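You operate a simulated robot arm through the tools that you are given. There is no shell and no other tool. Be economical: measure what you need, move in short steps, check, and stop when the job is done.

You run a simulated robot arm. Do the job below in one go: nothing can be reset, and whatever is moved stays where it is left.

## Task
Put the paper weight labelled "247 g" from the green shelf on the grey card and the paper weight labelled "205 g" on the packing table beside the poster roller.

The check looks at the end state, three seconds after you hand in, the way a careful person would. Anything else that was tipped, shoved, dropped, spilled or broken makes it a failure.

## Robot
A 7-joint arm with a two-finger parallel gripper on a trunk, on a base that drives. Base frame: it is fixed to the floor where the robot stands at the start and does not move with it; the origin is under the middle of the robot, x ahead of it, y to its left, z up. Readings come in mm, rad, newtons and seconds.
With the tool pointing down near the work surface it reaches from about 340 to 760 mm from the robot's upright axis, wherever it stands. Its first joint turns from -2.007 to 2.007 rad. Places, roughly: packing table beside the poster roller [-2900, 2700, 900]. Payload 3.91 kg.
Tool frame: the origin (TCP) lies between the finger pads and is the grasp point; the fingertips stand 30 mm ahead of it; z points along the fingers, y is the line along which they close. Largest opening 110 mm; finger width 20, thickness 10; the body of the gripper, 48 by 112 mm, starts 55 mm behind the TCP.
Orientation is told as [roll, pitch, yaw] about the base's x, y, z axes, in that order, counted from this pose: with the fingers straight down and closing along the base's y, the tool's x points along the base's -x, its y along +y and its z along -z.

## Interface
- The arm moves only by the tool servo_tool. Its argument "deltas" is a list of rows, each an object of numbers (a shift or turn left out is 0, a gripper value left out holds the last): "tx", "ty", "tz": the shift along the tool's x, y, z in mm; "ax", "ay", "az": the turn, a rotation vector about the tool's x, y, z in rad; "fingers": the gripper command, from -1 (fully open) to 1 (shut), values between in proportion. In form: [{"tx": .., "ty": .., "tz": .., "ax": .., "ay": .., "az": .., "fingers": ..}, ...]. A call has 1 to 20 rows; each row shifts and turns the commanded pose from where the row before left it, along the tool's axes as they then stand. Rows are played at 5 a second. More than 50 mm and 0.15 rad between two rows, or a gripper value outside its range, and nothing of the call is played. Where a pose cannot be reached the arm comes as near as it can. A force on the tool above 40 N (or 10 N above the force at the start of the call, whichever is more), or a blocked arm, ends the call early, and 0.2 s more pass. The fingers move at their own pace (about 108 mm/s each) and stop on an object; they squeeze with about 29 N. The grip force told is the motor's: it shows also when the fingers shut on nothing. Time passes only in rows, and 0.2 s behind the last, so rows that do not move let the fingers close. The reply holds the time, the measured pose of the TCP, the force on the tool along the base axes, the opening and the grip force, in the units named above and with some noise.
- Cameras (640 x 400 px; columns grow to the right, rows downward): "scene" is now at [6.7, 173.2, 1501]; the picture's right is [0.07, -1.00, 0.00], its down [-0.84, -0.05, -0.55] and it looks along [0.54, 0.04, -0.84] (base axes); focal length 290 px, centre (320, 200). "wrist" rides on the gripper at [72, 17, -103] in the tool frame; the picture's right is [-0.23, 0.97, 0.00], its down [-0.76, -0.18, -0.62] and it looks along [-0.61, -0.14, 0.78] (tool axes); focal length 222 px, centre (320, 200). There is no depth. A picture from a camera that has moved, and an enlarged one, comes with that camera's place and axes in the base frame and with its lens. The place of the scene camera against the robot may be out by one fixed shift of up to 18 mm in any direction.
- snapshot(camera): a new picture of that camera. No time passes.
- move_column(by): slides the trunk up (or, below 0, down) by that many mm; the arm and the scene camera ride with it, the base frame stays. It gives what a move gives, with no picture.
- drive_base(legs): drives the robot by 1 to 6 legs, each [ahead, turn to the left] in mm and rad, along the robot's own axes; the way and the turn of a leg run together, so that a leg with both is an arc; at most 1500 mm and 3.142 rad a leg. The arm and the cameras ride along, it lands a little off, and it stops where it bumps. It gives what a move gives.
- turn_head(pan, tilt): turns the head with the scene camera to pan (to the left, within 2.705 rad either way) and tilt (down, from -0.506 to 1.204), counted from straight ahead of the robot. It gives what a move gives.
- close_up(camera, box): a new picture of the part [left, top, right, bottom] of that camera's present view, enlarged. No time passes.
- finish_job(): hands the job in; it is judged then, once.

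Work in short steps. Places have to be worked out from the pictures, the camera data and where the tool is seen: move nearer, look again, correct. Check each grasp and each placing, and mend what went wrong. You have 120 turns and 82 pictures in all, those below and enlarged ones among them. Open the gripper and draw the arm clear of the work before you hand the job in, unless the task says otherwise; then end with one line.

The tools are called after "Emit:" as a command line: name --argument value ..., lists and objects as JSON in quotes. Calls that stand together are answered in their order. servo_tool: Moves the arm, as the interface text tells. Its arguments: {"type":"object","properties":{"deltas":{"type":"array","items":{"type":"object","properties":{"tx":{"type":"number"},"ty":{"type":"number"},"tz":{"type":"number"},"ax":{"type":"number"},"ay":{"type":"number"},"az":{"type":"number"},"fingers":{"type":"number"}}}}},"required":["deltas"]} The other tools are called the same way: move_column (by) slides the trunk up or down; drive_base (legs) drives the base; turn_head (pan, tilt) turns the head that bears the scene camera; snapshot (camera) takes a picture; close_up (camera, box) takes an enlarged picture of a part of a camera's view; finish_job () hands the job in.

At the start:

```text
t: 0.0
tcp_pos: [329.2, 268.0, 1001.5]
tcp_rot: [0.002, 0.001, 0.003]
ft_force: [0.7, -0.8, 0.5]
gripper_width: 109.8
grasp_force: 0.2
trunk travel left (down, up): [-625.0, 365.0]
robot x, y, heading: [-0.7, -2.0, 0.004]
head pan, tilt: [0.065, 0.993]
```

scene: 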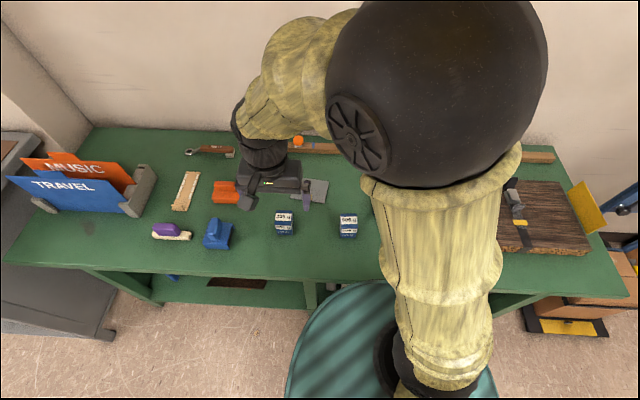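
wrist: 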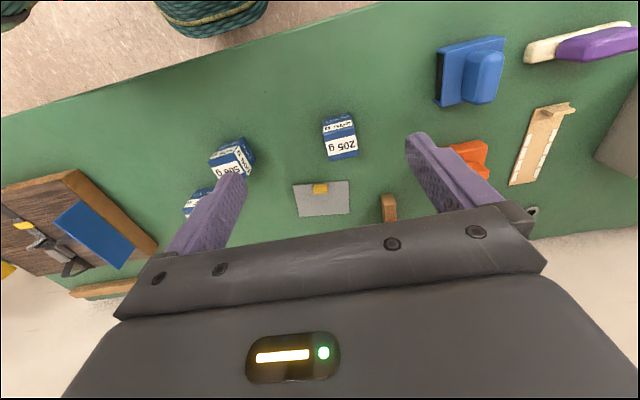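

I see at least three blue weights on the green bench, and a grey card. I'll look closer at the labels first.

Emit:
close_up --camera "wrist" --box '[160, 90, 400, 240]'

Emit:
close_up --camera "scene" --box '[140, 130, 380, 310]'

```text
2.67 times, centred on (280, 165) of wrist
camera zoom: at [256.1, 283.8, 1104.9], right [0.22, 0.97, 0.0], down [0.76, -0.17, 0.62], along [0.61, -0.14, -0.78], focal length 592 px, centre (427, 293)
```

zoom: 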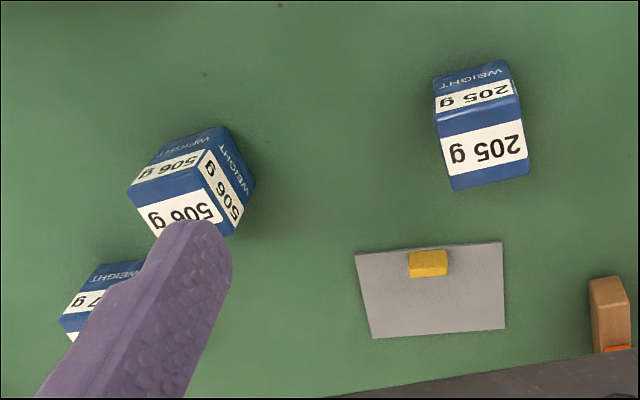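

```text
2.22 times, centred on (260, 220) of scene
camera zoom: at [6.7, 173.2, 1501.0], right [0.07, -1.0, 0.0], down [-0.84, -0.05, -0.55], along [0.54, 0.04, -0.84], focal length 644 px, centre (453, 156)
```

zoom: 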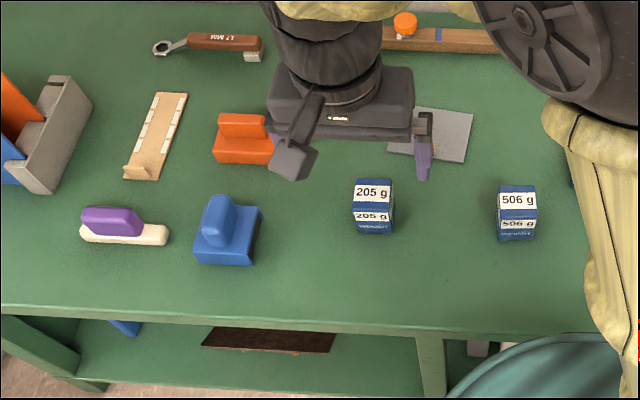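

The third weight's label ("?7 g") is hidden by the finger. I shift the tool towards -y and look again.

Emit:
servo_tool --deltas '[{"ty": -40}, {"ty": -40}, {"ty": -40}, {"ty": -40}, {"ty": -40}]'

Emit:
snapshot --camera "wrist"

Emit:
snapshot --camera "scene"

```text
t: 1.2
tcp_pos: [328.5, 68.6, 1001.2]
tcp_rot: [0.0, 0.0, 0.004]
ft_force: [0.7, 0.7, -0.1]
gripper_width: 109.8
grasp_force: 0.0
trunk travel left (down, up): [-625.0, 365.0]
robot x, y, heading: [0.4, -1.2, 0.003]
head pan, tilt: [0.065, 0.993]
```

```text
77 pictures are left
camera wrist: at [255.5, 83.6, 1105.3], right [0.22, 0.97, 0.0], down [0.76, -0.17, 0.62], along [0.61, -0.14, -0.78], focal length 222 px, centre (320, 200)
```

wrist: 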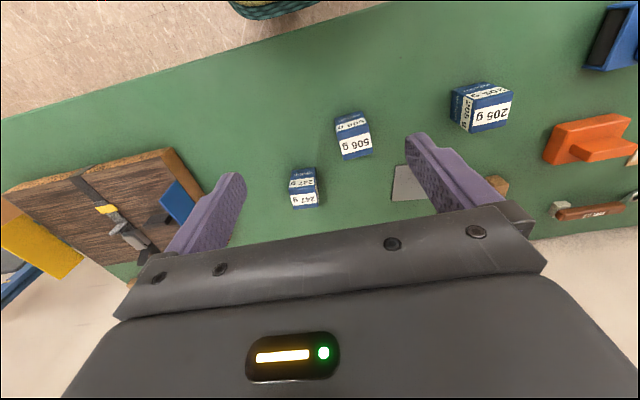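

```text
76 pictures are left
camera scene: at [6.6, 172.7, 1501.1], right [0.07, -1.0, 0.0], down [-0.84, -0.05, -0.55], along [0.54, 0.04, -0.84], focal length 290 px, centre (320, 200)
```

scene: 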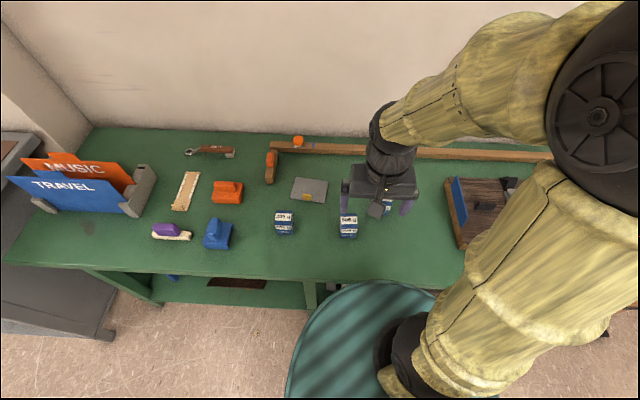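

The bench weights are 205, 506 and 247 g. By triangulation, the top of the 205 g weight is at about (400, 284, 800). I move nearer to it for a more precise look.

Emit:
servo_tool --deltas '[{"ty": 37, "tz": 17, "tx": 2}, {"ty": 37, "tz": 17, "tx": 2}, {"ty": 37, "tz": 17, "tx": 2}, {"ty": 37, "tz": 17, "tx": 2}, {"ty": 37, "tz": 17, "tx": 2}, {"ty": 37, "tz": 15, "tx": 2}]'

Emit:
snapshot --camera "wrist"

Emit:
close_up --camera "scene" --box '[160, 130, 480, 310]'

```text
t: 2.6
tcp_pos: [314.8, 290.0, 900.7]
tcp_rot: [0.0, 0.0, 0.004]
ft_force: [-0.7, -1.0, -0.2]
gripper_width: 110.0
grasp_force: 0.0
trunk travel left (down, up): [-625.0, 365.0]
robot x, y, heading: [0.8, -1.1, -0.0]
head pan, tilt: [0.065, 0.993]
```

```text
75 pictures are left
camera wrist: at [243.1, 307.0, 1004.4], right [0.22, 0.97, 0.0], down [0.76, -0.17, 0.62], along [0.61, -0.14, -0.78], focal length 222 px, centre (320, 200)
```

wrist: 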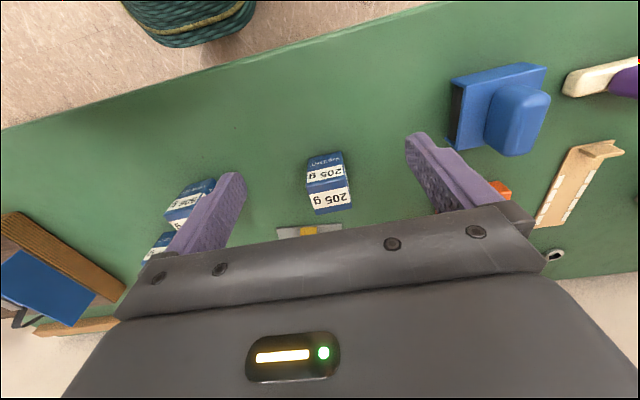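

```text
2.00 times, centred on (320, 220) of scene
camera zoom: at [6.8, 174.0, 1500.9], right [0.07, -1.0, 0.0], down [-0.84, -0.06, -0.55], along [0.54, 0.04, -0.84], focal length 580 px, centre (320, 160)
```

zoom: 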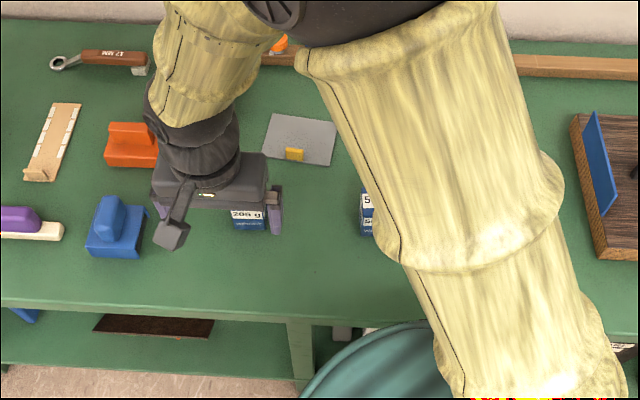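

The weight sits between the fingers in the view. I take an enlarged picture to get its exact corners.

Emit:
close_up --camera "wrist" --box '[270, 130, 390, 240]'

```text
3.64 times, centred on (330, 185) of wrist
camera zoom: at [243.1, 307.0, 1004.4], right [0.22, 0.97, 0.0], down [0.76, -0.17, 0.62], along [0.61, -0.14, -0.78], focal length 808 px, centre (284, 254)
```

zoom: 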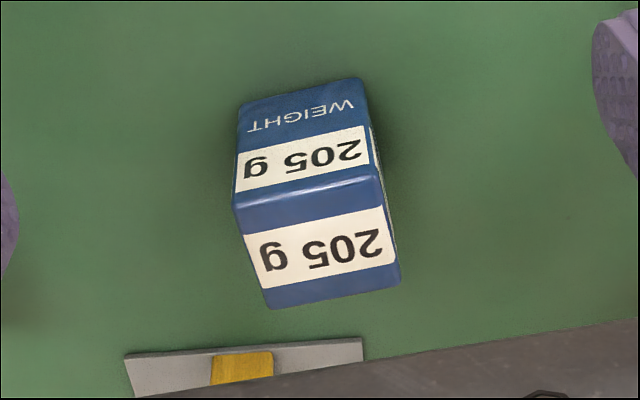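

The block spans x 380–423, y 260–305, z 740–801, yaw about 0. I move above its centre (401.5, 282.5) and descend to z = 780.

Emit:
servo_tool --deltas '[{"tx": -30, "ty": -3}, {"tx": -30, "ty": -3}, {"tx": -26.7, "ty": -1.5}, {"tz": 30}, {"tz": 30}, {"tz": 30}, {"tz": 20}, {"tz": 10}, {}]'

Emit:
snapshot --camera "wrist"

```text
t: 4.6
tcp_pos: [403.7, 281.3, 780.9]
tcp_rot: [0.0, 0.001, 0.004]
ft_force: [0.4, 0.0, -0.6]
gripper_width: 109.8
grasp_force: 0.1
trunk travel left (down, up): [-625.0, 365.0]
robot x, y, heading: [0.6, -1.0, 0.001]
head pan, tilt: [0.065, 0.993]
```

```text
72 pictures are left
camera wrist: at [331.0, 298.3, 884.4], right [0.22, 0.97, 0.0], down [0.76, -0.17, 0.62], along [0.61, -0.14, -0.78], focal length 222 px, centre (320, 200)
```

wrist: 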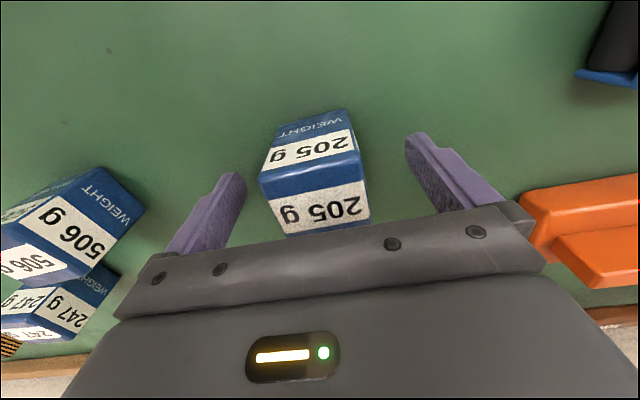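

The block stands between the fingers. I close and wait.

Emit:
servo_tool --deltas '[{"fingers": 1}, {"fingers": 1}, {"fingers": 1}, {"fingers": 1}]'

Emit:
servo_tool --deltas '[{"tz": -30}, {"tz": -40}, {"tz": -40}, {"tz": -40}, {"tz": -40}, {"tz": -40}]'

Emit:
snapshot --camera "wrist"

```text
t: 5.6
tcp_pos: [403.0, 282.5, 780.6]
tcp_rot: [-0.001, -0.001, 0.005]
ft_force: [0.3, 0.7, 0.7]
gripper_width: 45.9
grasp_force: 29.0
trunk travel left (down, up): [-625.0, 365.0]
robot x, y, heading: [-1.5, -2.0, 0.002]
head pan, tilt: [0.065, 0.993]
```

```text
t: 7.0
tcp_pos: [402.3, 280.8, 1011.9]
tcp_rot: [0.0, 0.001, 0.004]
ft_force: [0.7, -1.1, -2.7]
gripper_width: 45.8
grasp_force: 28.5
trunk travel left (down, up): [-625.0, 365.0]
robot x, y, heading: [1.9, 1.9, 0.001]
head pan, tilt: [0.065, 0.993]
```

```text
71 pictures are left
camera wrist: at [330.2, 297.3, 1115.1], right [0.22, 0.97, 0.0], down [0.76, -0.17, 0.62], along [0.61, -0.14, -0.78], focal length 222 px, centre (320, 200)
```

wrist: 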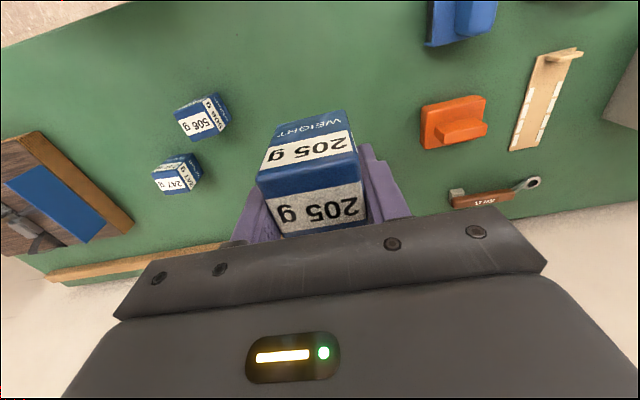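

The 205 g weight is held firmly. Now I look round the room towards the packing table before driving.

Emit:
turn_head --pan 2.35 --tilt 0.4

Emit:
snapshot --camera "scene"

Emit:
turn_head --pan 1.2 --tilt 0.5

Emit:
snapshot --camera "scene"

```text
t: 9.1
tcp_pos: [403.6, 281.0, 1011.1]
tcp_rot: [0.0, 0.001, 0.004]
ft_force: [0.0, 0.9, -2.7]
gripper_width: 45.9
grasp_force: 29.3
trunk travel left (down, up): [-625.0, 365.0]
robot x, y, heading: [-2.2, 2.6, 0.001]
head pan, tilt: [2.349, 0.4]
```

```text
70 pictures are left
camera scene: at [-128.1, 234.7, 1550.7], right [0.71, 0.7, 0.0], down [0.27, -0.28, -0.92], along [-0.65, 0.66, -0.39], focal length 290 px, centre (320, 200)
```

scene: 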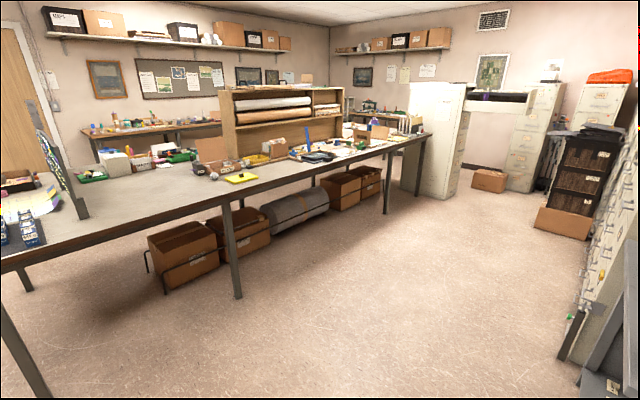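

```text
t: 10.5
tcp_pos: [402.9, 281.2, 1009.8]
tcp_rot: [0.0, 0.0, 0.002]
ft_force: [0.6, -0.4, -0.9]
gripper_width: 45.5
grasp_force: 28.6
trunk travel left (down, up): [-625.0, 365.0]
robot x, y, heading: [3.4, 0.7, -0.001]
head pan, tilt: [1.201, 0.499]
```

```text
69 pictures are left
camera scene: at [-30.2, 253.6, 1541.6], right [0.93, -0.36, 0.0], down [-0.17, -0.45, -0.88], along [0.32, 0.82, -0.48], focal length 290 px, centre (320, 200)
```

scene: 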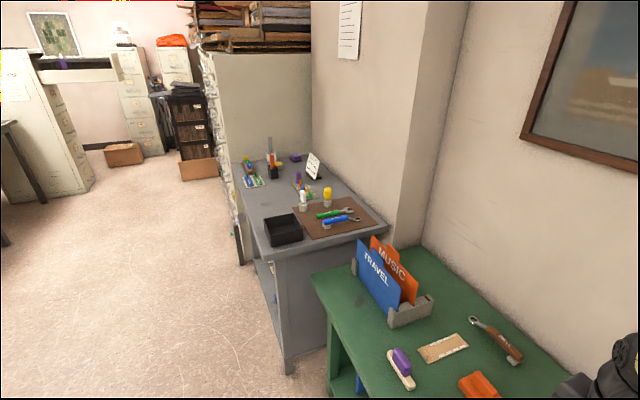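

The roughly given place projects to about (300, 134), by the rack with paper rolls on the long table. I enlarge that area.

Emit:
turn_head --pan 2.35 --tilt 0.4

Emit:
close_up --camera "scene" --box '[190, 70, 440, 220]'

Emit:
close_up --camera "scene" --box '[0, 90, 250, 260]'

```text
t: 11.9
tcp_pos: [402.3, 281.6, 1010.5]
tcp_rot: [0.001, -0.001, 0.003]
ft_force: [-0.7, 0.6, -2.2]
gripper_width: 45.8
grasp_force: 28.9
trunk travel left (down, up): [-625.0, 365.0]
robot x, y, heading: [2.4, 2.8, 0.001]
head pan, tilt: [2.349, 0.4]
```

```text
2.56 times, centred on (315, 145) of scene
camera zoom: at [-128.1, 234.7, 1550.7], right [0.71, 0.7, 0.0], down [0.27, -0.28, -0.92], along [-0.65, 0.66, -0.39], focal length 742 px, centre (333, 341)
```

zoom: 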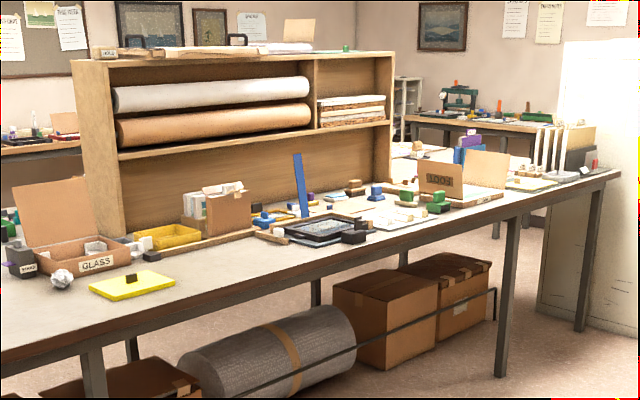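

```text
2.35 times, centred on (125, 175) of scene
camera zoom: at [-128.1, 234.7, 1550.7], right [0.71, 0.7, 0.0], down [0.27, -0.28, -0.92], along [-0.65, 0.66, -0.39], focal length 682 px, centre (779, 259)
```

zoom: 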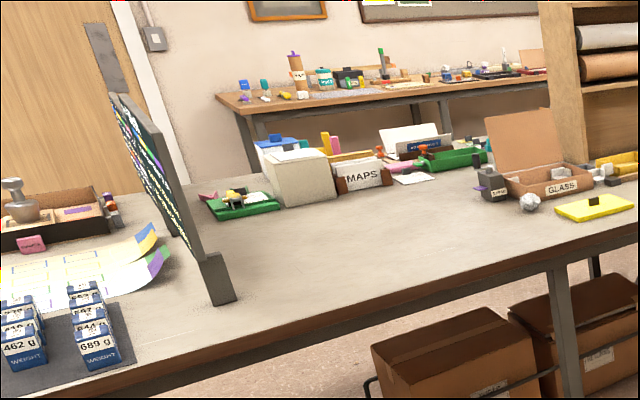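

The long island table runs about x −1780 to −3100, and the named place seems to lie on its far half behind the rack. I look at the table's left end to find a way round.

Emit:
turn_head --pan 2.7 --tilt 0.4

Emit:
snapshot --camera "scene"

Emit:
turn_head --pan -2.5 --tilt 0.4

Emit:
snapshot --camera "scene"

```text
t: 12.7
tcp_pos: [402.7, 281.9, 1010.7]
tcp_rot: [-0.002, 0.0, 0.004]
ft_force: [0.3, -0.1, -1.7]
gripper_width: 45.8
grasp_force: 29.1
trunk travel left (down, up): [-625.0, 365.0]
robot x, y, heading: [2.5, 1.6, -0.0]
head pan, tilt: [2.7, 0.4]
```

```text
66 pictures are left
camera scene: at [-146.8, 208.4, 1550.8], right [0.43, 0.9, 0.0], down [0.35, -0.17, -0.92], along [-0.83, 0.39, -0.39], focal length 290 px, centre (320, 200)
```

scene: 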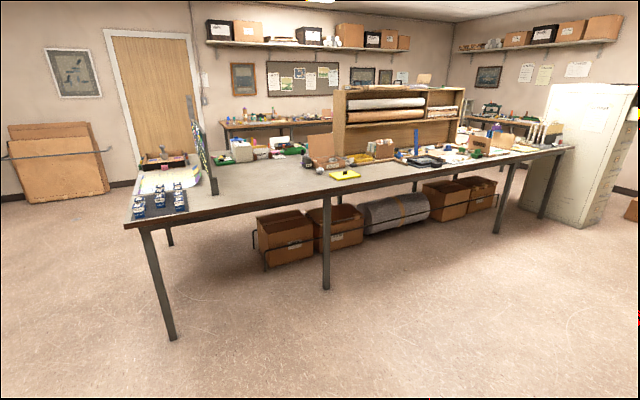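

```text
t: 16.8
tcp_pos: [402.0, 282.5, 1010.8]
tcp_rot: [-0.001, 0.001, 0.003]
ft_force: [-0.4, 0.3, -1.7]
gripper_width: 45.9
grasp_force: 29.2
trunk travel left (down, up): [-625.0, 365.0]
robot x, y, heading: [-2.6, -1.3, 0.001]
head pan, tilt: [-2.499, 0.4]
```

```text
65 pictures are left
camera scene: at [-137.2, 113.2, 1550.8], right [-0.6, 0.8, 0.0], down [0.31, 0.23, -0.92], along [-0.74, -0.55, -0.39], focal length 290 px, centre (320, 200)
```

scene: 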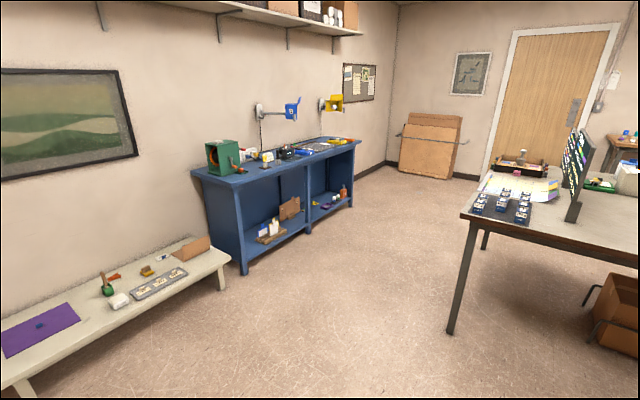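

The left end of the island is open, with a corridor of y −1600…−100. I tuck the arm in front and back away from the bench so that I can also see its lower shelf.

Emit:
servo_tool --deltas '[{"ty": -40, "tz": -15}, {"ty": -40, "tz": -15}, {"ty": -40, "tz": -15}, {"ty": -40, "tz": -15}, {"ty": -40, "tz": -10}, {"ty": -40, "tz": -10}, {"ty": -40, "tz": -10}]'

Emit:
drive_base --legs '[[-900, 0]]'

Emit:
turn_head --pan 0.0 --tilt 0.75

Emit:
snapshot --camera "scene"

```text
t: 18.4
tcp_pos: [402.8, 1.5, 1101.5]
tcp_rot: [0.0, 0.0, 0.006]
ft_force: [-0.2, -0.4, -2.0]
gripper_width: 45.8
grasp_force: 29.2
trunk travel left (down, up): [-625.0, 365.0]
robot x, y, heading: [-3.1, -1.4, -0.0]
head pan, tilt: [-2.499, 0.4]
```

```text
t: 23.1
tcp_pos: [-487.4, 2.2, 1101.6]
tcp_rot: [0.0, 0.0, 0.002]
ft_force: [0.4, -0.9, -2.6]
gripper_width: 45.8
grasp_force: 29.2
trunk travel left (down, up): [-625.0, 365.0]
robot x, y, heading: [-893.7, 1.9, 0.0]
head pan, tilt: [-2.499, 0.4]
```

```text
t: 25.3
tcp_pos: [-486.5, 1.3, 1102.6]
tcp_rot: [0.0, 0.0, 0.0]
ft_force: [-0.5, 0.3, -2.4]
gripper_width: 45.6
grasp_force: 29.3
trunk travel left (down, up): [-625.0, 365.0]
robot x, y, heading: [-890.9, 1.5, -0.004]
head pan, tilt: [0.0, 0.75]
```

```text
64 pictures are left
camera scene: at [-870.8, 169.1, 1519.6], right [0.0, -1.0, 0.0], down [-0.68, 0.0, -0.73], along [0.73, 0.0, -0.68], focal length 290 px, centre (320, 200)
```

scene: 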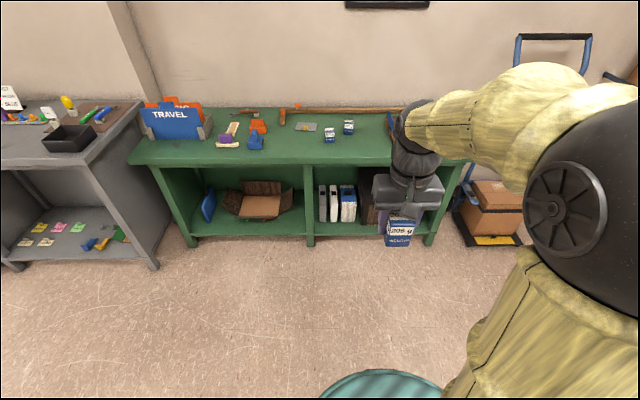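

The lower shelf holds only binders and boxes, so the weights on the green bench top are the ones meant. Now I drive round the left end of the island.

Emit:
drive_base --legs '[[0, -2.412], [1353, 0], [0, -0.729], [1500, 0]]'

Emit:
turn_head --pan -0.9 --tilt 0.35

Emit:
snapshot --camera "scene"

```text
t: 46.8
tcp_pos: [-3815.7, -892.5, 1102.6]
tcp_rot: [0.0, 0.0, -3.141]
ft_force: [-1.0, 0.7, -1.1]
gripper_width: 45.7
grasp_force: 28.9
trunk travel left (down, up): [-625.0, 365.0]
robot x, y, heading: [-3412.3, -890.7, 3.141]
head pan, tilt: [0.0, 0.75]
```

```text
t: 48.0
tcp_pos: [-3814.9, -891.6, 1102.1]
tcp_rot: [0.001, 0.002, -3.139]
ft_force: [-1.0, 0.3, -1.8]
gripper_width: 45.6
grasp_force: 28.9
trunk travel left (down, up): [-625.0, 365.0]
robot x, y, heading: [-3407.9, -889.1, 3.144]
head pan, tilt: [-0.901, 0.351]
```

```text
63 pictures are left
camera scene: at [-3413.9, -955.5, 1555.3], right [0.78, 0.62, 0.0], down [0.21, -0.27, -0.94], along [-0.58, 0.74, -0.34], focal length 290 px, centre (320, 200)
```

scene: 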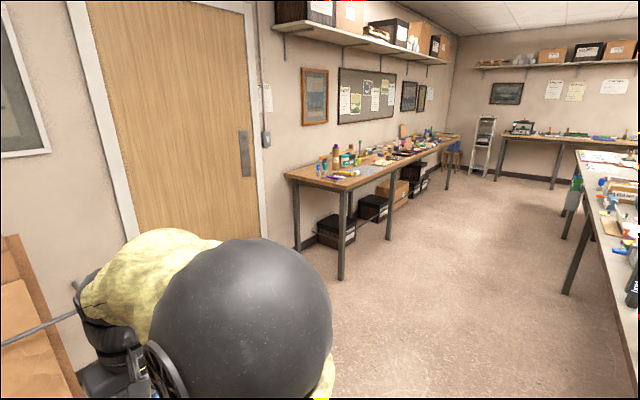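

The aisle behind the island is about 1500 mm wide. I drive to x ≈ −3530, turn north and go up to y ≈ 1600 to look at the far half of the table.

Emit:
drive_base --legs '[[120, 0], [0, -1.571], [1400, 0], [1100, 0]]'

Emit:
turn_head --pan -0.75 --tilt 0.5

Emit:
snapshot --camera "scene"

```text
t: 64.9
tcp_pos: [-3531.0, 2006.8, 1101.4]
tcp_rot: [-0.001, 0.0, 1.572]
ft_force: [0.3, 0.4, -1.4]
gripper_width: 45.9
grasp_force: 29.5
trunk travel left (down, up): [-625.0, 365.0]
robot x, y, heading: [-3529.7, 1605.4, 1.567]
head pan, tilt: [-0.901, 0.351]
```

```text
t: 65.6
tcp_pos: [-3533.6, 2007.6, 1102.3]
tcp_rot: [0.0, -0.001, 1.573]
ft_force: [-0.2, 0.5, -2.0]
gripper_width: 45.8
grasp_force: 28.8
trunk travel left (down, up): [-625.0, 365.0]
robot x, y, heading: [-3529.8, 1602.0, 1.568]
head pan, tilt: [-0.75, 0.499]
```

```text
62 pictures are left
camera scene: at [-3624.8, 1625.8, 1541.7], right [0.73, -0.68, 0.0], down [-0.33, -0.35, -0.88], along [0.6, 0.64, -0.48], focal length 290 px, centre (320, 200)
```

scene: 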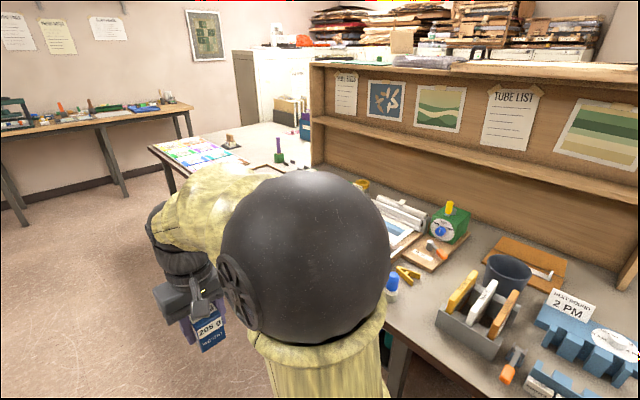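

The far side has a device with a white roll and other items, but the arm hides the spot. I drive on to y ≈ 2600 and look back over the table.

Emit:
drive_base --legs '[[1000, 0]]'

Emit:
turn_head --pan -1.9 --tilt 0.7

Emit:
snapshot --camera "scene"

Emit:
turn_head --pan -1.35 --tilt 0.7

Emit:
snapshot --camera "scene"

```text
t: 70.7
tcp_pos: [-3537.1, 2999.2, 1101.2]
tcp_rot: [0.001, 0.0, 1.581]
ft_force: [1.0, 0.1, -2.2]
gripper_width: 45.8
grasp_force: 28.9
trunk travel left (down, up): [-625.0, 365.0]
robot x, y, heading: [-3535.2, 2590.6, 1.575]
head pan, tilt: [-0.75, 0.499]
```

```text
t: 72.1
tcp_pos: [-3537.2, 2998.7, 1101.7]
tcp_rot: [0.001, 0.0, 1.581]
ft_force: [-1.0, -1.0, -2.6]
gripper_width: 46.0
grasp_force: 29.5
trunk travel left (down, up): [-625.0, 365.0]
robot x, y, heading: [-3533.8, 2599.0, 1.577]
head pan, tilt: [-1.901, 0.7]
```

```text
61 pictures are left
camera scene: at [-3608.3, 2523.0, 1523.9], right [-0.32, -0.95, 0.0], down [-0.61, 0.2, -0.77], along [0.73, -0.24, -0.64], focal length 290 px, centre (320, 200)
```

scene: 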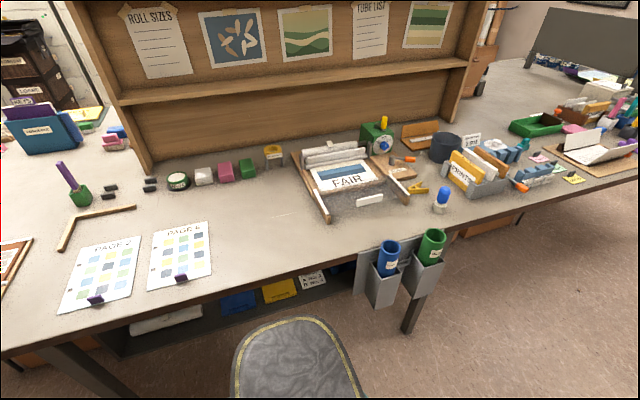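

```text
t: 73.1
tcp_pos: [-3537.3, 2998.5, 1101.4]
tcp_rot: [0.0, 0.0, 1.582]
ft_force: [0.8, 0.5, -2.0]
gripper_width: 45.8
grasp_force: 28.6
trunk travel left (down, up): [-625.0, 365.0]
robot x, y, heading: [-3530.5, 2594.6, 1.579]
head pan, tilt: [-1.349, 0.7]
```

```text
60 pictures are left
camera scene: at [-3606.1, 2569.1, 1523.9], right [0.23, -0.97, 0.0], down [-0.63, -0.15, -0.76], along [0.75, 0.17, -0.64], focal length 290 px, centre (320, 200)
```

scene: 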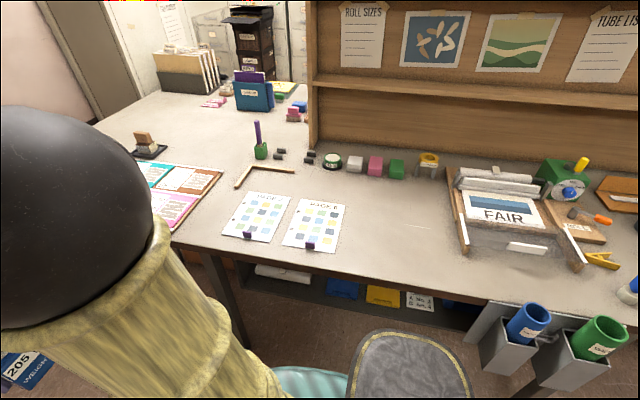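

The poster roller is the "FAIR" device near (−2820, 2170); free table lies between it and the "PAGE 8" sheet, about (−2900, 2430). Before turning I check the stool's clearance from the base.

Emit:
turn_head --pan -1.7 --tilt 1.2

Emit:
snapshot --camera "scene"

```text
t: 74.0
tcp_pos: [-3538.5, 2998.9, 1101.5]
tcp_rot: [0.0, 0.0, 1.581]
ft_force: [0.5, 0.3, -2.2]
gripper_width: 45.9
grasp_force: 28.4
trunk travel left (down, up): [-625.0, 365.0]
robot x, y, heading: [-3535.6, 2591.2, 1.582]
head pan, tilt: [-1.7, 1.201]
```

```text
59 pictures are left
camera scene: at [-3633.3, 2543.1, 1488.0], right [-0.12, -0.99, 0.0], down [-0.92, 0.11, -0.36], along [0.36, -0.04, -0.93], focal length 290 px, centre (320, 200)
```

scene: 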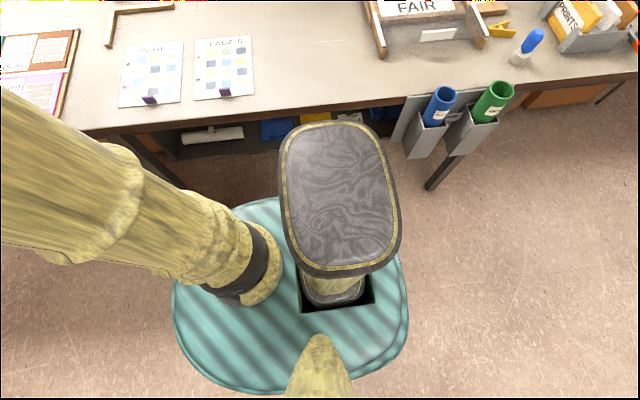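

That "stool" is a part of the robot itself, and there is clearance to the table. I turn to face the table (heading 0).

Emit:
drive_base --legs '[[0, -1.58]]'

Emit:
turn_head --pan -0.1 --tilt 0.8

Emit:
snapshot --camera "scene"

Emit:
snapshot --camera "wrist"

```text
t: 78.2
tcp_pos: [-3129.5, 2603.3, 1101.5]
tcp_rot: [0.0, 0.001, 0.018]
ft_force: [1.5, -0.3, -1.6]
gripper_width: 45.7
grasp_force: 29.3
trunk travel left (down, up): [-625.0, 365.0]
robot x, y, heading: [-3532.4, 2593.8, 0.013]
head pan, tilt: [-1.7, 1.201]
```

```text
t: 79.9
tcp_pos: [-3128.9, 2602.2, 1102.6]
tcp_rot: [0.001, 0.0, 0.02]
ft_force: [0.0, 0.7, -2.0]
gripper_width: 45.8
grasp_force: 29.2
trunk travel left (down, up): [-625.0, 365.0]
robot x, y, heading: [-3528.8, 2597.4, 0.009]
head pan, tilt: [-0.099, 0.799]
```

```text
58 pictures are left
camera scene: at [-3517.6, 2755.9, 1515.6], right [-0.09, -1.0, 0.0], down [-0.71, 0.06, -0.7], along [0.69, -0.06, -0.72], focal length 290 px, centre (320, 200)
```

scene: 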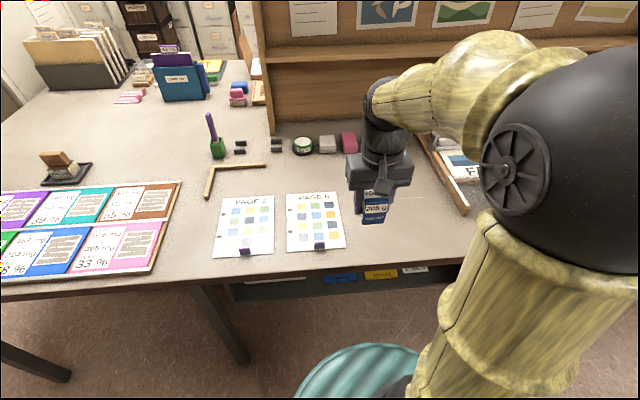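

```text
57 pictures are left
camera wrist: at [-3201.9, 2618.0, 1205.2], right [0.21, 0.98, 0.0], down [0.76, -0.16, 0.62], along [0.61, -0.13, -0.78], focal length 222 px, centre (320, 200)
```

wrist: 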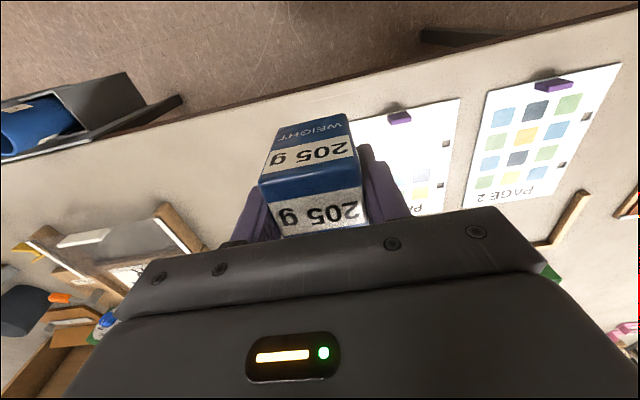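

Table height comes out near 870 (to be refined by wrist parallax and touch). Roller's side rail is at y ≈ 2270, so I aim for (−2920, 2400), and first move there at height.

Emit:
servo_tool --deltas '[{"tx": -34.2, "ty": -34.3}, {"tx": -34.2, "ty": -34.3}, {"tx": -34.2, "ty": -34.3}, {"tx": -34.2, "ty": -34.3}, {"tx": -34.2, "ty": -34.3}, {"tx": -34.2, "ty": -34.3}, {}]'

Emit:
snapshot --camera "wrist"

Emit:
snapshot --camera "scene"

```text
t: 81.5
tcp_pos: [-2920.0, 2399.4, 1102.2]
tcp_rot: [0.0, -0.001, 0.019]
ft_force: [0.4, -0.1, -1.4]
gripper_width: 45.8
grasp_force: 28.5
trunk travel left (down, up): [-625.0, 365.0]
robot x, y, heading: [-3533.2, 2590.5, 0.009]
head pan, tilt: [-0.099, 0.799]
```

```text
56 pictures are left
camera wrist: at [-2993.1, 2415.3, 1205.7], right [0.21, 0.98, 0.0], down [0.76, -0.16, 0.62], along [0.61, -0.13, -0.78], focal length 222 px, centre (320, 200)
```

wrist: 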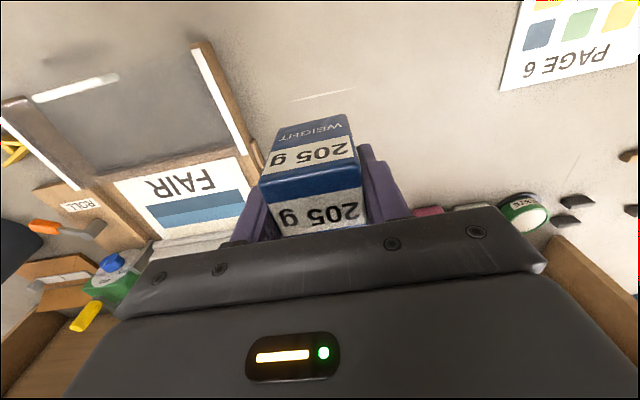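

```text
55 pictures are left
camera scene: at [-3517.8, 2755.9, 1515.7], right [-0.09, -1.0, 0.0], down [-0.71, 0.06, -0.7], along [0.69, -0.06, -0.72], focal length 290 px, centre (320, 200)
```

scene: 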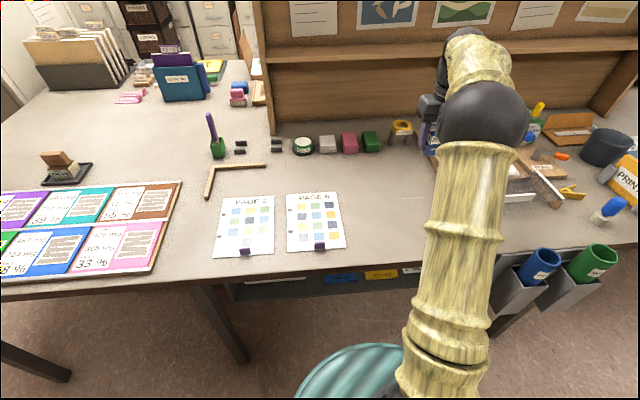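

Wrist parallax gives the rail top at z ≈ 886, so the table is around 870 and contact should come at TCP ≈ 911. I go down to 930 and check.

Emit:
servo_tool --deltas '[{"tz": 40}, {"tz": 40}, {"tz": 40}, {"tz": 30}, {"tz": 15}, {"tz": 7}, {}]'

Emit:
snapshot --camera "wrist"

```text
t: 83.1
tcp_pos: [-2920.4, 2401.1, 929.8]
tcp_rot: [0.0, 0.001, 0.019]
ft_force: [0.3, -0.3, -1.7]
gripper_width: 45.7
grasp_force: 29.0
trunk travel left (down, up): [-625.0, 365.0]
robot x, y, heading: [-3532.9, 2593.9, 0.011]
head pan, tilt: [-0.099, 0.799]
```

```text
54 pictures are left
camera wrist: at [-2993.1, 2415.6, 1032.8], right [0.21, 0.98, 0.0], down [0.77, -0.16, 0.62], along [0.61, -0.13, -0.78], focal length 222 px, centre (320, 200)
```

wrist: 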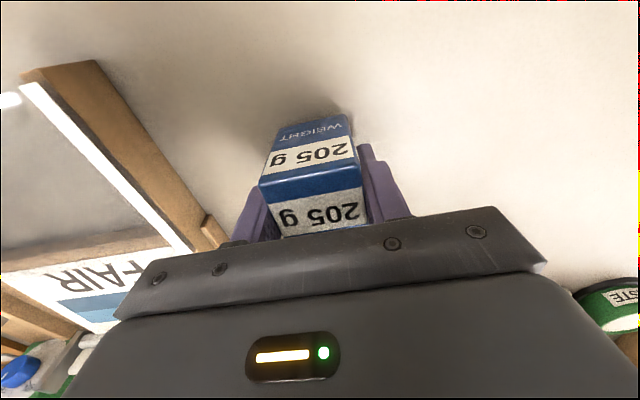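

Shadow is close under the block. I step down in small increments, watching force.

Emit:
servo_tool --deltas '[{"tz": 5}, {"tz": 5}, {"tz": 4}, {}]'

Emit:
servo_tool --deltas '[{"tz": 2}, {}]'

```text
t: 84.1
tcp_pos: [-2919.9, 2399.8, 918.8]
tcp_rot: [-0.002, -0.008, 0.022]
ft_force: [1.4, -0.8, 24.0]
gripper_width: 46.0
grasp_force: 29.0
trunk travel left (down, up): [-625.0, 365.0]
robot x, y, heading: [-3530.4, 2594.3, 0.012]
head pan, tilt: [-0.099, 0.799]
```

```text
t: 84.7
tcp_pos: [-2921.4, 2399.9, 915.2]
tcp_rot: [-0.002, -0.003, 0.019]
ft_force: [4.1, 1.3, 24.3]
gripper_width: 45.4
grasp_force: 28.9
trunk travel left (down, up): [-625.0, 365.0]
robot x, y, heading: [-3533.8, 2593.6, 0.018]
head pan, tilt: [-0.099, 0.799]
```

The block is on the table (24 N upward). I ease up a few mm and open the fingers.

Emit:
servo_tool --deltas '[{"tz": -2}, {"tz": -1}, {}, {"fingers": -1}, {"fingers": -1}, {"fingers": -1}, {"fingers": -1}]'

Emit:
servo_tool --deltas '[{"tz": -20}, {"tz": -40}, {"tz": -40}, {"tz": -40}, {"tz": -40}, {}]'

Emit:
snapshot --camera "wrist"

```text
t: 86.3
tcp_pos: [-2919.5, 2400.8, 916.7]
tcp_rot: [0.0, 0.0, 0.019]
ft_force: [0.2, 0.1, 0.4]
gripper_width: 110.1
grasp_force: 0.1
trunk travel left (down, up): [-625.0, 365.0]
robot x, y, heading: [-3534.5, 2597.2, 0.012]
head pan, tilt: [-0.099, 0.799]
```

```text
t: 87.7
tcp_pos: [-2920.3, 2400.7, 1096.3]
tcp_rot: [0.0, 0.0, 0.018]
ft_force: [0.6, -0.6, 0.3]
gripper_width: 110.0
grasp_force: 0.1
trunk travel left (down, up): [-625.0, 365.0]
robot x, y, heading: [-3532.8, 2596.0, 0.008]
head pan, tilt: [-0.099, 0.799]
```

```text
53 pictures are left
camera wrist: at [-2993.4, 2416.1, 1200.2], right [0.21, 0.98, 0.0], down [0.77, -0.16, 0.62], along [0.61, -0.13, -0.78], focal length 222 px, centre (320, 200)
```

wrist: 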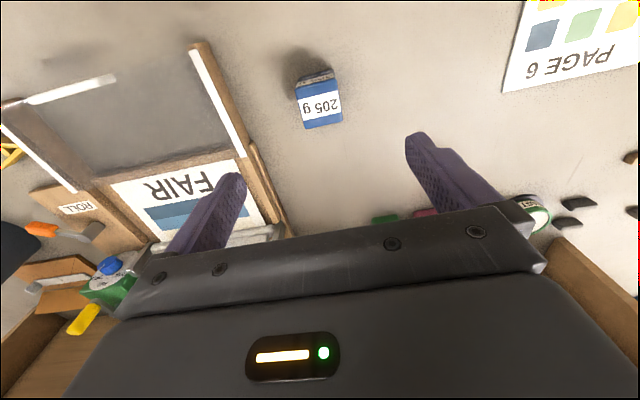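

The 205 g weight stands upright beside the roller, nothing disturbed. I tuck the arm back and drive the same way home.

Emit:
servo_tool --deltas '[{"tx": 34.2, "ty": 34.3}, {"tx": 34.2, "ty": 34.3}, {"tx": 34.2, "ty": 34.3}, {"tx": 34.2, "ty": 34.3}, {"tx": 34.2, "ty": 34.3}, {"tx": 34.2, "ty": 28}, {}]'

Emit:
snapshot --camera "scene"

Emit:
drive_base --legs '[[0, -1.581], [1500, 0], [1500, 0], [490, 0], [0, 1.571]]'

```text
t: 89.3
tcp_pos: [-3130.5, 2599.5, 1097.8]
tcp_rot: [-0.001, -0.002, 0.017]
ft_force: [0.0, 0.3, -0.6]
gripper_width: 110.1
grasp_force: 0.1
trunk travel left (down, up): [-625.0, 365.0]
robot x, y, heading: [-3534.1, 2595.3, 0.018]
head pan, tilt: [-0.099, 0.799]
```

```text
52 pictures are left
camera scene: at [-3517.6, 2755.9, 1515.6], right [-0.09, -1.0, 0.0], down [-0.71, 0.06, -0.7], along [0.69, -0.06, -0.72], focal length 290 px, centre (320, 200)
```

scene: 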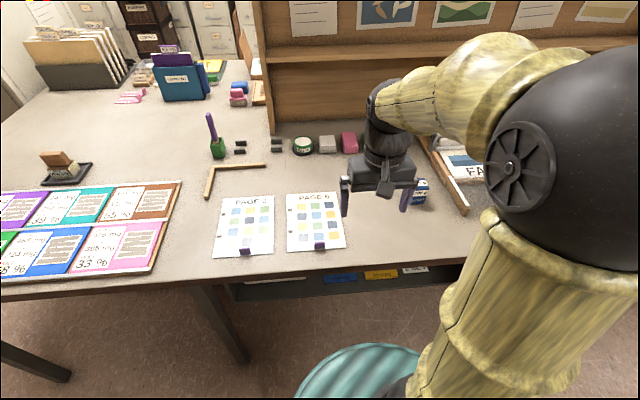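

```text
t: 113.9
tcp_pos: [-3126.3, -925.1, 1097.8]
tcp_rot: [-0.001, 0.001, -0.015]
ft_force: [-0.5, 0.0, 0.0]
gripper_width: 109.7
grasp_force: 0.1
trunk travel left (down, up): [-625.0, 365.0]
robot x, y, heading: [-3530.4, -914.0, -0.021]
head pan, tilt: [-0.099, 0.799]
```

Back in the corridor. I continue to the green bench.

Emit:
drive_base --legs '[[0, 0.029], [1500, 0], [130, 0], [0, 0.715], [1360, 0], [0, -0.723]]'

```text
t: 132.9
tcp_pos: [-466.0, -11.3, 1098.1]
tcp_rot: [-0.001, 0.0, 0.001]
ft_force: [0.0, -0.3, 0.2]
gripper_width: 110.0
grasp_force: 0.1
trunk travel left (down, up): [-625.0, 365.0]
robot x, y, heading: [-868.0, -9.0, -0.004]
head pan, tilt: [-0.099, 0.799]
```

I drive up to the bench; the tool passes well above everything on it.

Emit:
drive_base --legs '[[850, 0]]'

Emit:
turn_head --pan 0.065 --tilt 0.993

Emit:
snapshot --camera "wrist"

Emit:
snapshot --camera "scene"

```text
t: 137.4
tcp_pos: [382.0, -16.7, 1097.7]
tcp_rot: [-0.001, 0.0, 0.0]
ft_force: [-0.3, 1.0, -0.9]
gripper_width: 109.9
grasp_force: 0.1
trunk travel left (down, up): [-625.0, 365.0]
robot x, y, heading: [-22.4, -15.8, -0.009]
head pan, tilt: [-0.099, 0.799]
```

```text
t: 138.1
tcp_pos: [381.3, -16.3, 1097.4]
tcp_rot: [0.0, 0.001, -0.001]
ft_force: [-0.3, 0.9, 0.0]
gripper_width: 110.1
grasp_force: 0.1
trunk travel left (down, up): [-625.0, 365.0]
robot x, y, heading: [-22.6, -14.8, -0.008]
head pan, tilt: [0.065, 0.993]
```

```text
51 pictures are left
camera wrist: at [309.6, -0.3, 1201.3], right [0.23, 0.97, 0.0], down [0.76, -0.18, 0.62], along [0.61, -0.14, -0.78], focal length 222 px, centre (320, 200)
```

wrist: 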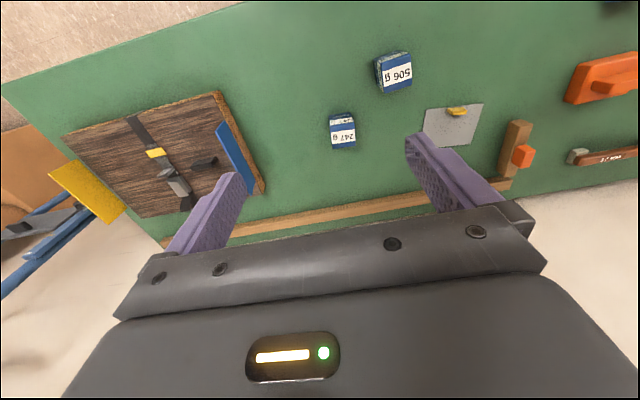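

```text
50 pictures are left
camera scene: at [-13.4, 160.5, 1501.0], right [0.06, -1.0, 0.0], down [-0.84, -0.05, -0.55], along [0.55, 0.03, -0.84], focal length 290 px, centre (320, 200)
```

scene: 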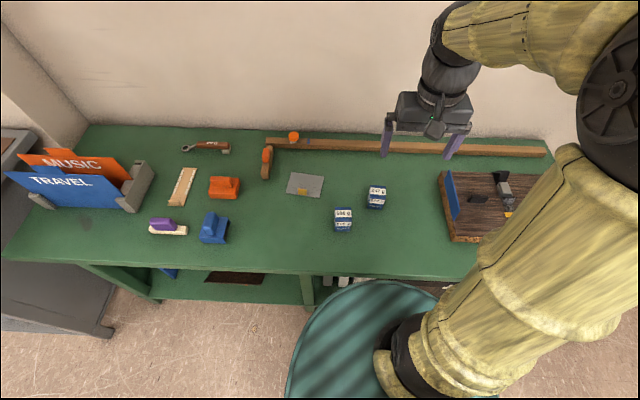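

The 247 g weight is about (481, 7) and the card about (533, 231). I go lower for a precise look at both.

Emit:
servo_tool --deltas '[{"tz": 40, "ty": 10}, {"tz": 40, "ty": 10}, {"tz": 40, "ty": 10}, {"tz": 30, "ty": 10}, {}]'

Emit:
snapshot --camera "wrist"

Emit:
close_up --camera "wrist" --box '[270, 90, 390, 200]'

Emit:
close_up --camera "scene" --box '[260, 150, 400, 250]'

```text
t: 139.3
tcp_pos: [381.0, 23.9, 947.6]
tcp_rot: [0.0, 0.001, 0.001]
ft_force: [-0.3, -0.4, 0.0]
gripper_width: 109.8
grasp_force: 0.1
trunk travel left (down, up): [-625.0, 365.0]
robot x, y, heading: [-23.6, -11.4, -0.007]
head pan, tilt: [0.065, 0.993]
```

```text
49 pictures are left
camera wrist: at [309.1, 39.9, 1051.2], right [0.23, 0.97, 0.0], down [0.76, -0.18, 0.62], along [0.61, -0.14, -0.78], focal length 222 px, centre (320, 200)
```

wrist: 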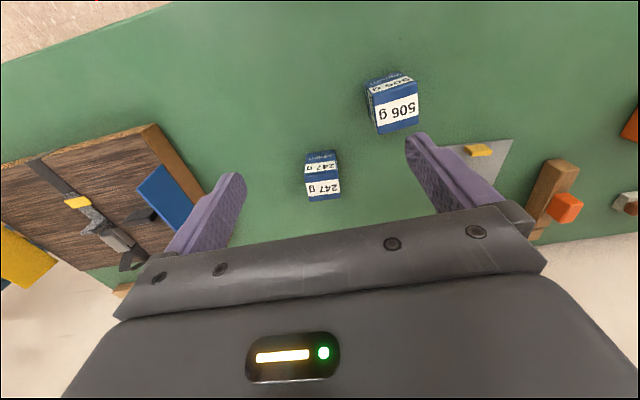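

```text
3.64 times, centred on (330, 145) of wrist
camera zoom: at [309.1, 39.9, 1051.2], right [0.23, 0.97, 0.0], down [0.76, -0.18, 0.62], along [0.61, -0.14, -0.78], focal length 808 px, centre (284, 400)
```

zoom: 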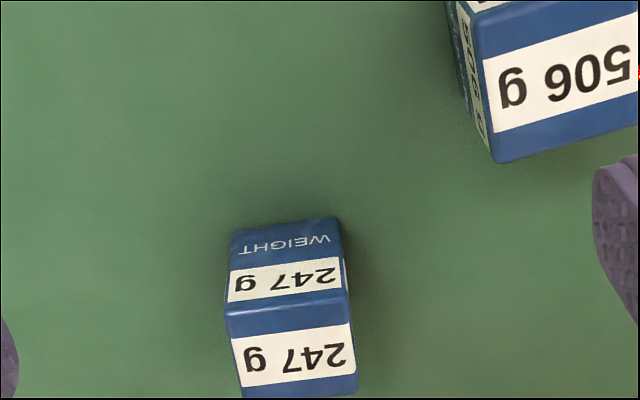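

```text
4.00 times, centred on (330, 200) of scene
camera zoom: at [-13.5, 160.5, 1501.0], right [0.06, -1.0, 0.0], down [-0.84, -0.05, -0.55], along [0.55, 0.03, -0.84], focal length 1160 px, centre (280, 200)
```

zoom: 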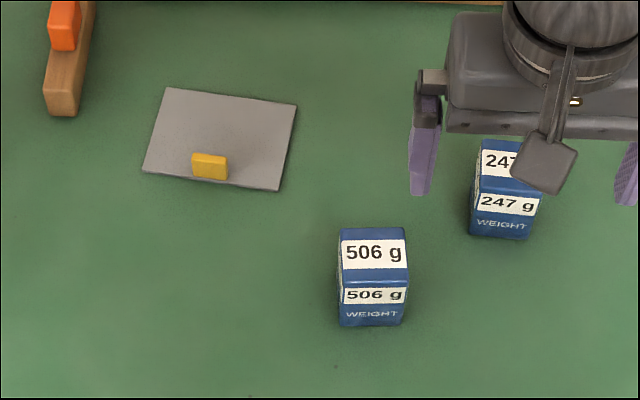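

The 247 g block is centred at (484, 3), yaw about −0.06, top at z ≈ 798. I move over it and descend to z = 780.

Emit:
servo_tool --deltas '[{"tx": -34.2, "ty": -6.9, "az": 0.02}, {"tx": -34.2, "ty": -6.9, "az": 0.02}, {"tx": -34.2, "ty": -3.5, "az": 0.015}, {"tz": 35}, {"tz": 40}, {}]'

Emit:
snapshot --camera "wrist"

```text
t: 140.7
tcp_pos: [485.0, 4.2, 871.6]
tcp_rot: [0.001, 0.002, -0.055]
ft_force: [0.0, 0.5, 0.2]
gripper_width: 110.1
grasp_force: 0.0
trunk travel left (down, up): [-625.0, 365.0]
robot x, y, heading: [-22.9, -14.0, -0.005]
head pan, tilt: [0.065, 0.993]
```

```text
46 pictures are left
camera wrist: at [413.0, 24.2, 975.5], right [0.28, 0.96, 0.0], down [0.75, -0.22, 0.62], along [0.6, -0.18, -0.78], focal length 222 px, centre (320, 200)
```

wrist: 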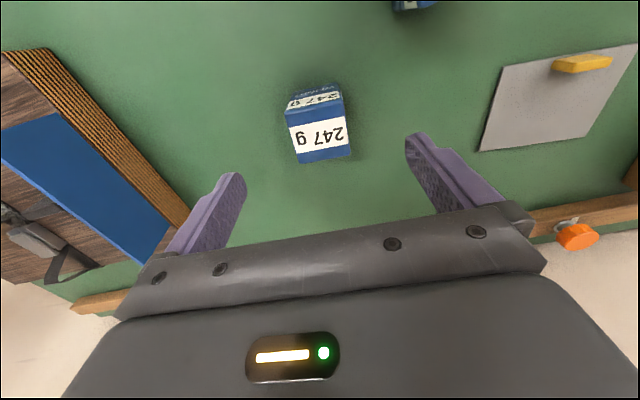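

Block is centred at (483, 3) – good. I descend to z = 780 and grip.

Emit:
servo_tool --deltas '[{"tz": 35, "tx": 1}, {"tz": 30}, {"tz": 20}, {"tz": 6}, {}, {"fingers": 1}, {"fingers": 1}, {"fingers": 1}, {"fingers": 1}]'

Emit:
servo_tool --deltas '[{"tz": -20}, {"tz": -40}, {"tz": -40}, {"tz": -20}, {}]'

Emit:
snapshot --camera "wrist"

```text
t: 142.7
tcp_pos: [481.7, 2.7, 781.2]
tcp_rot: [0.0, -0.002, -0.055]
ft_force: [-0.4, 0.9, -0.1]
gripper_width: 45.5
grasp_force: 28.7
trunk travel left (down, up): [-625.0, 365.0]
robot x, y, heading: [-19.5, -12.3, -0.005]
head pan, tilt: [0.065, 0.993]
```

```text
t: 143.9
tcp_pos: [484.0, 3.6, 901.0]
tcp_rot: [0.0, -0.001, -0.055]
ft_force: [-0.1, 0.6, -2.8]
gripper_width: 45.9
grasp_force: 29.4
trunk travel left (down, up): [-625.0, 365.0]
robot x, y, heading: [-21.6, -12.5, -0.004]
head pan, tilt: [0.065, 0.993]
```

```text
45 pictures are left
camera wrist: at [412.3, 24.0, 1004.8], right [0.28, 0.96, 0.0], down [0.75, -0.22, 0.62], along [0.6, -0.18, -0.78], focal length 222 px, centre (320, 200)
```

wrist: 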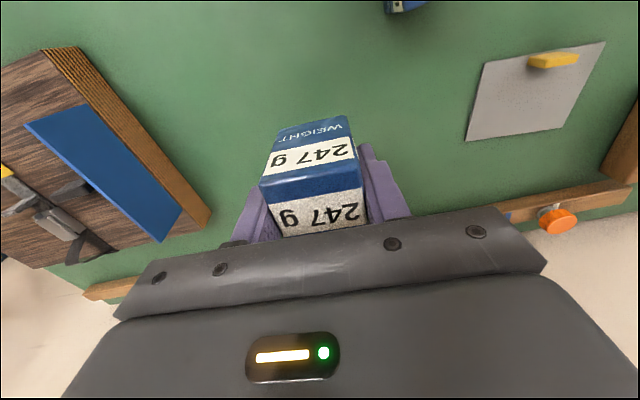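

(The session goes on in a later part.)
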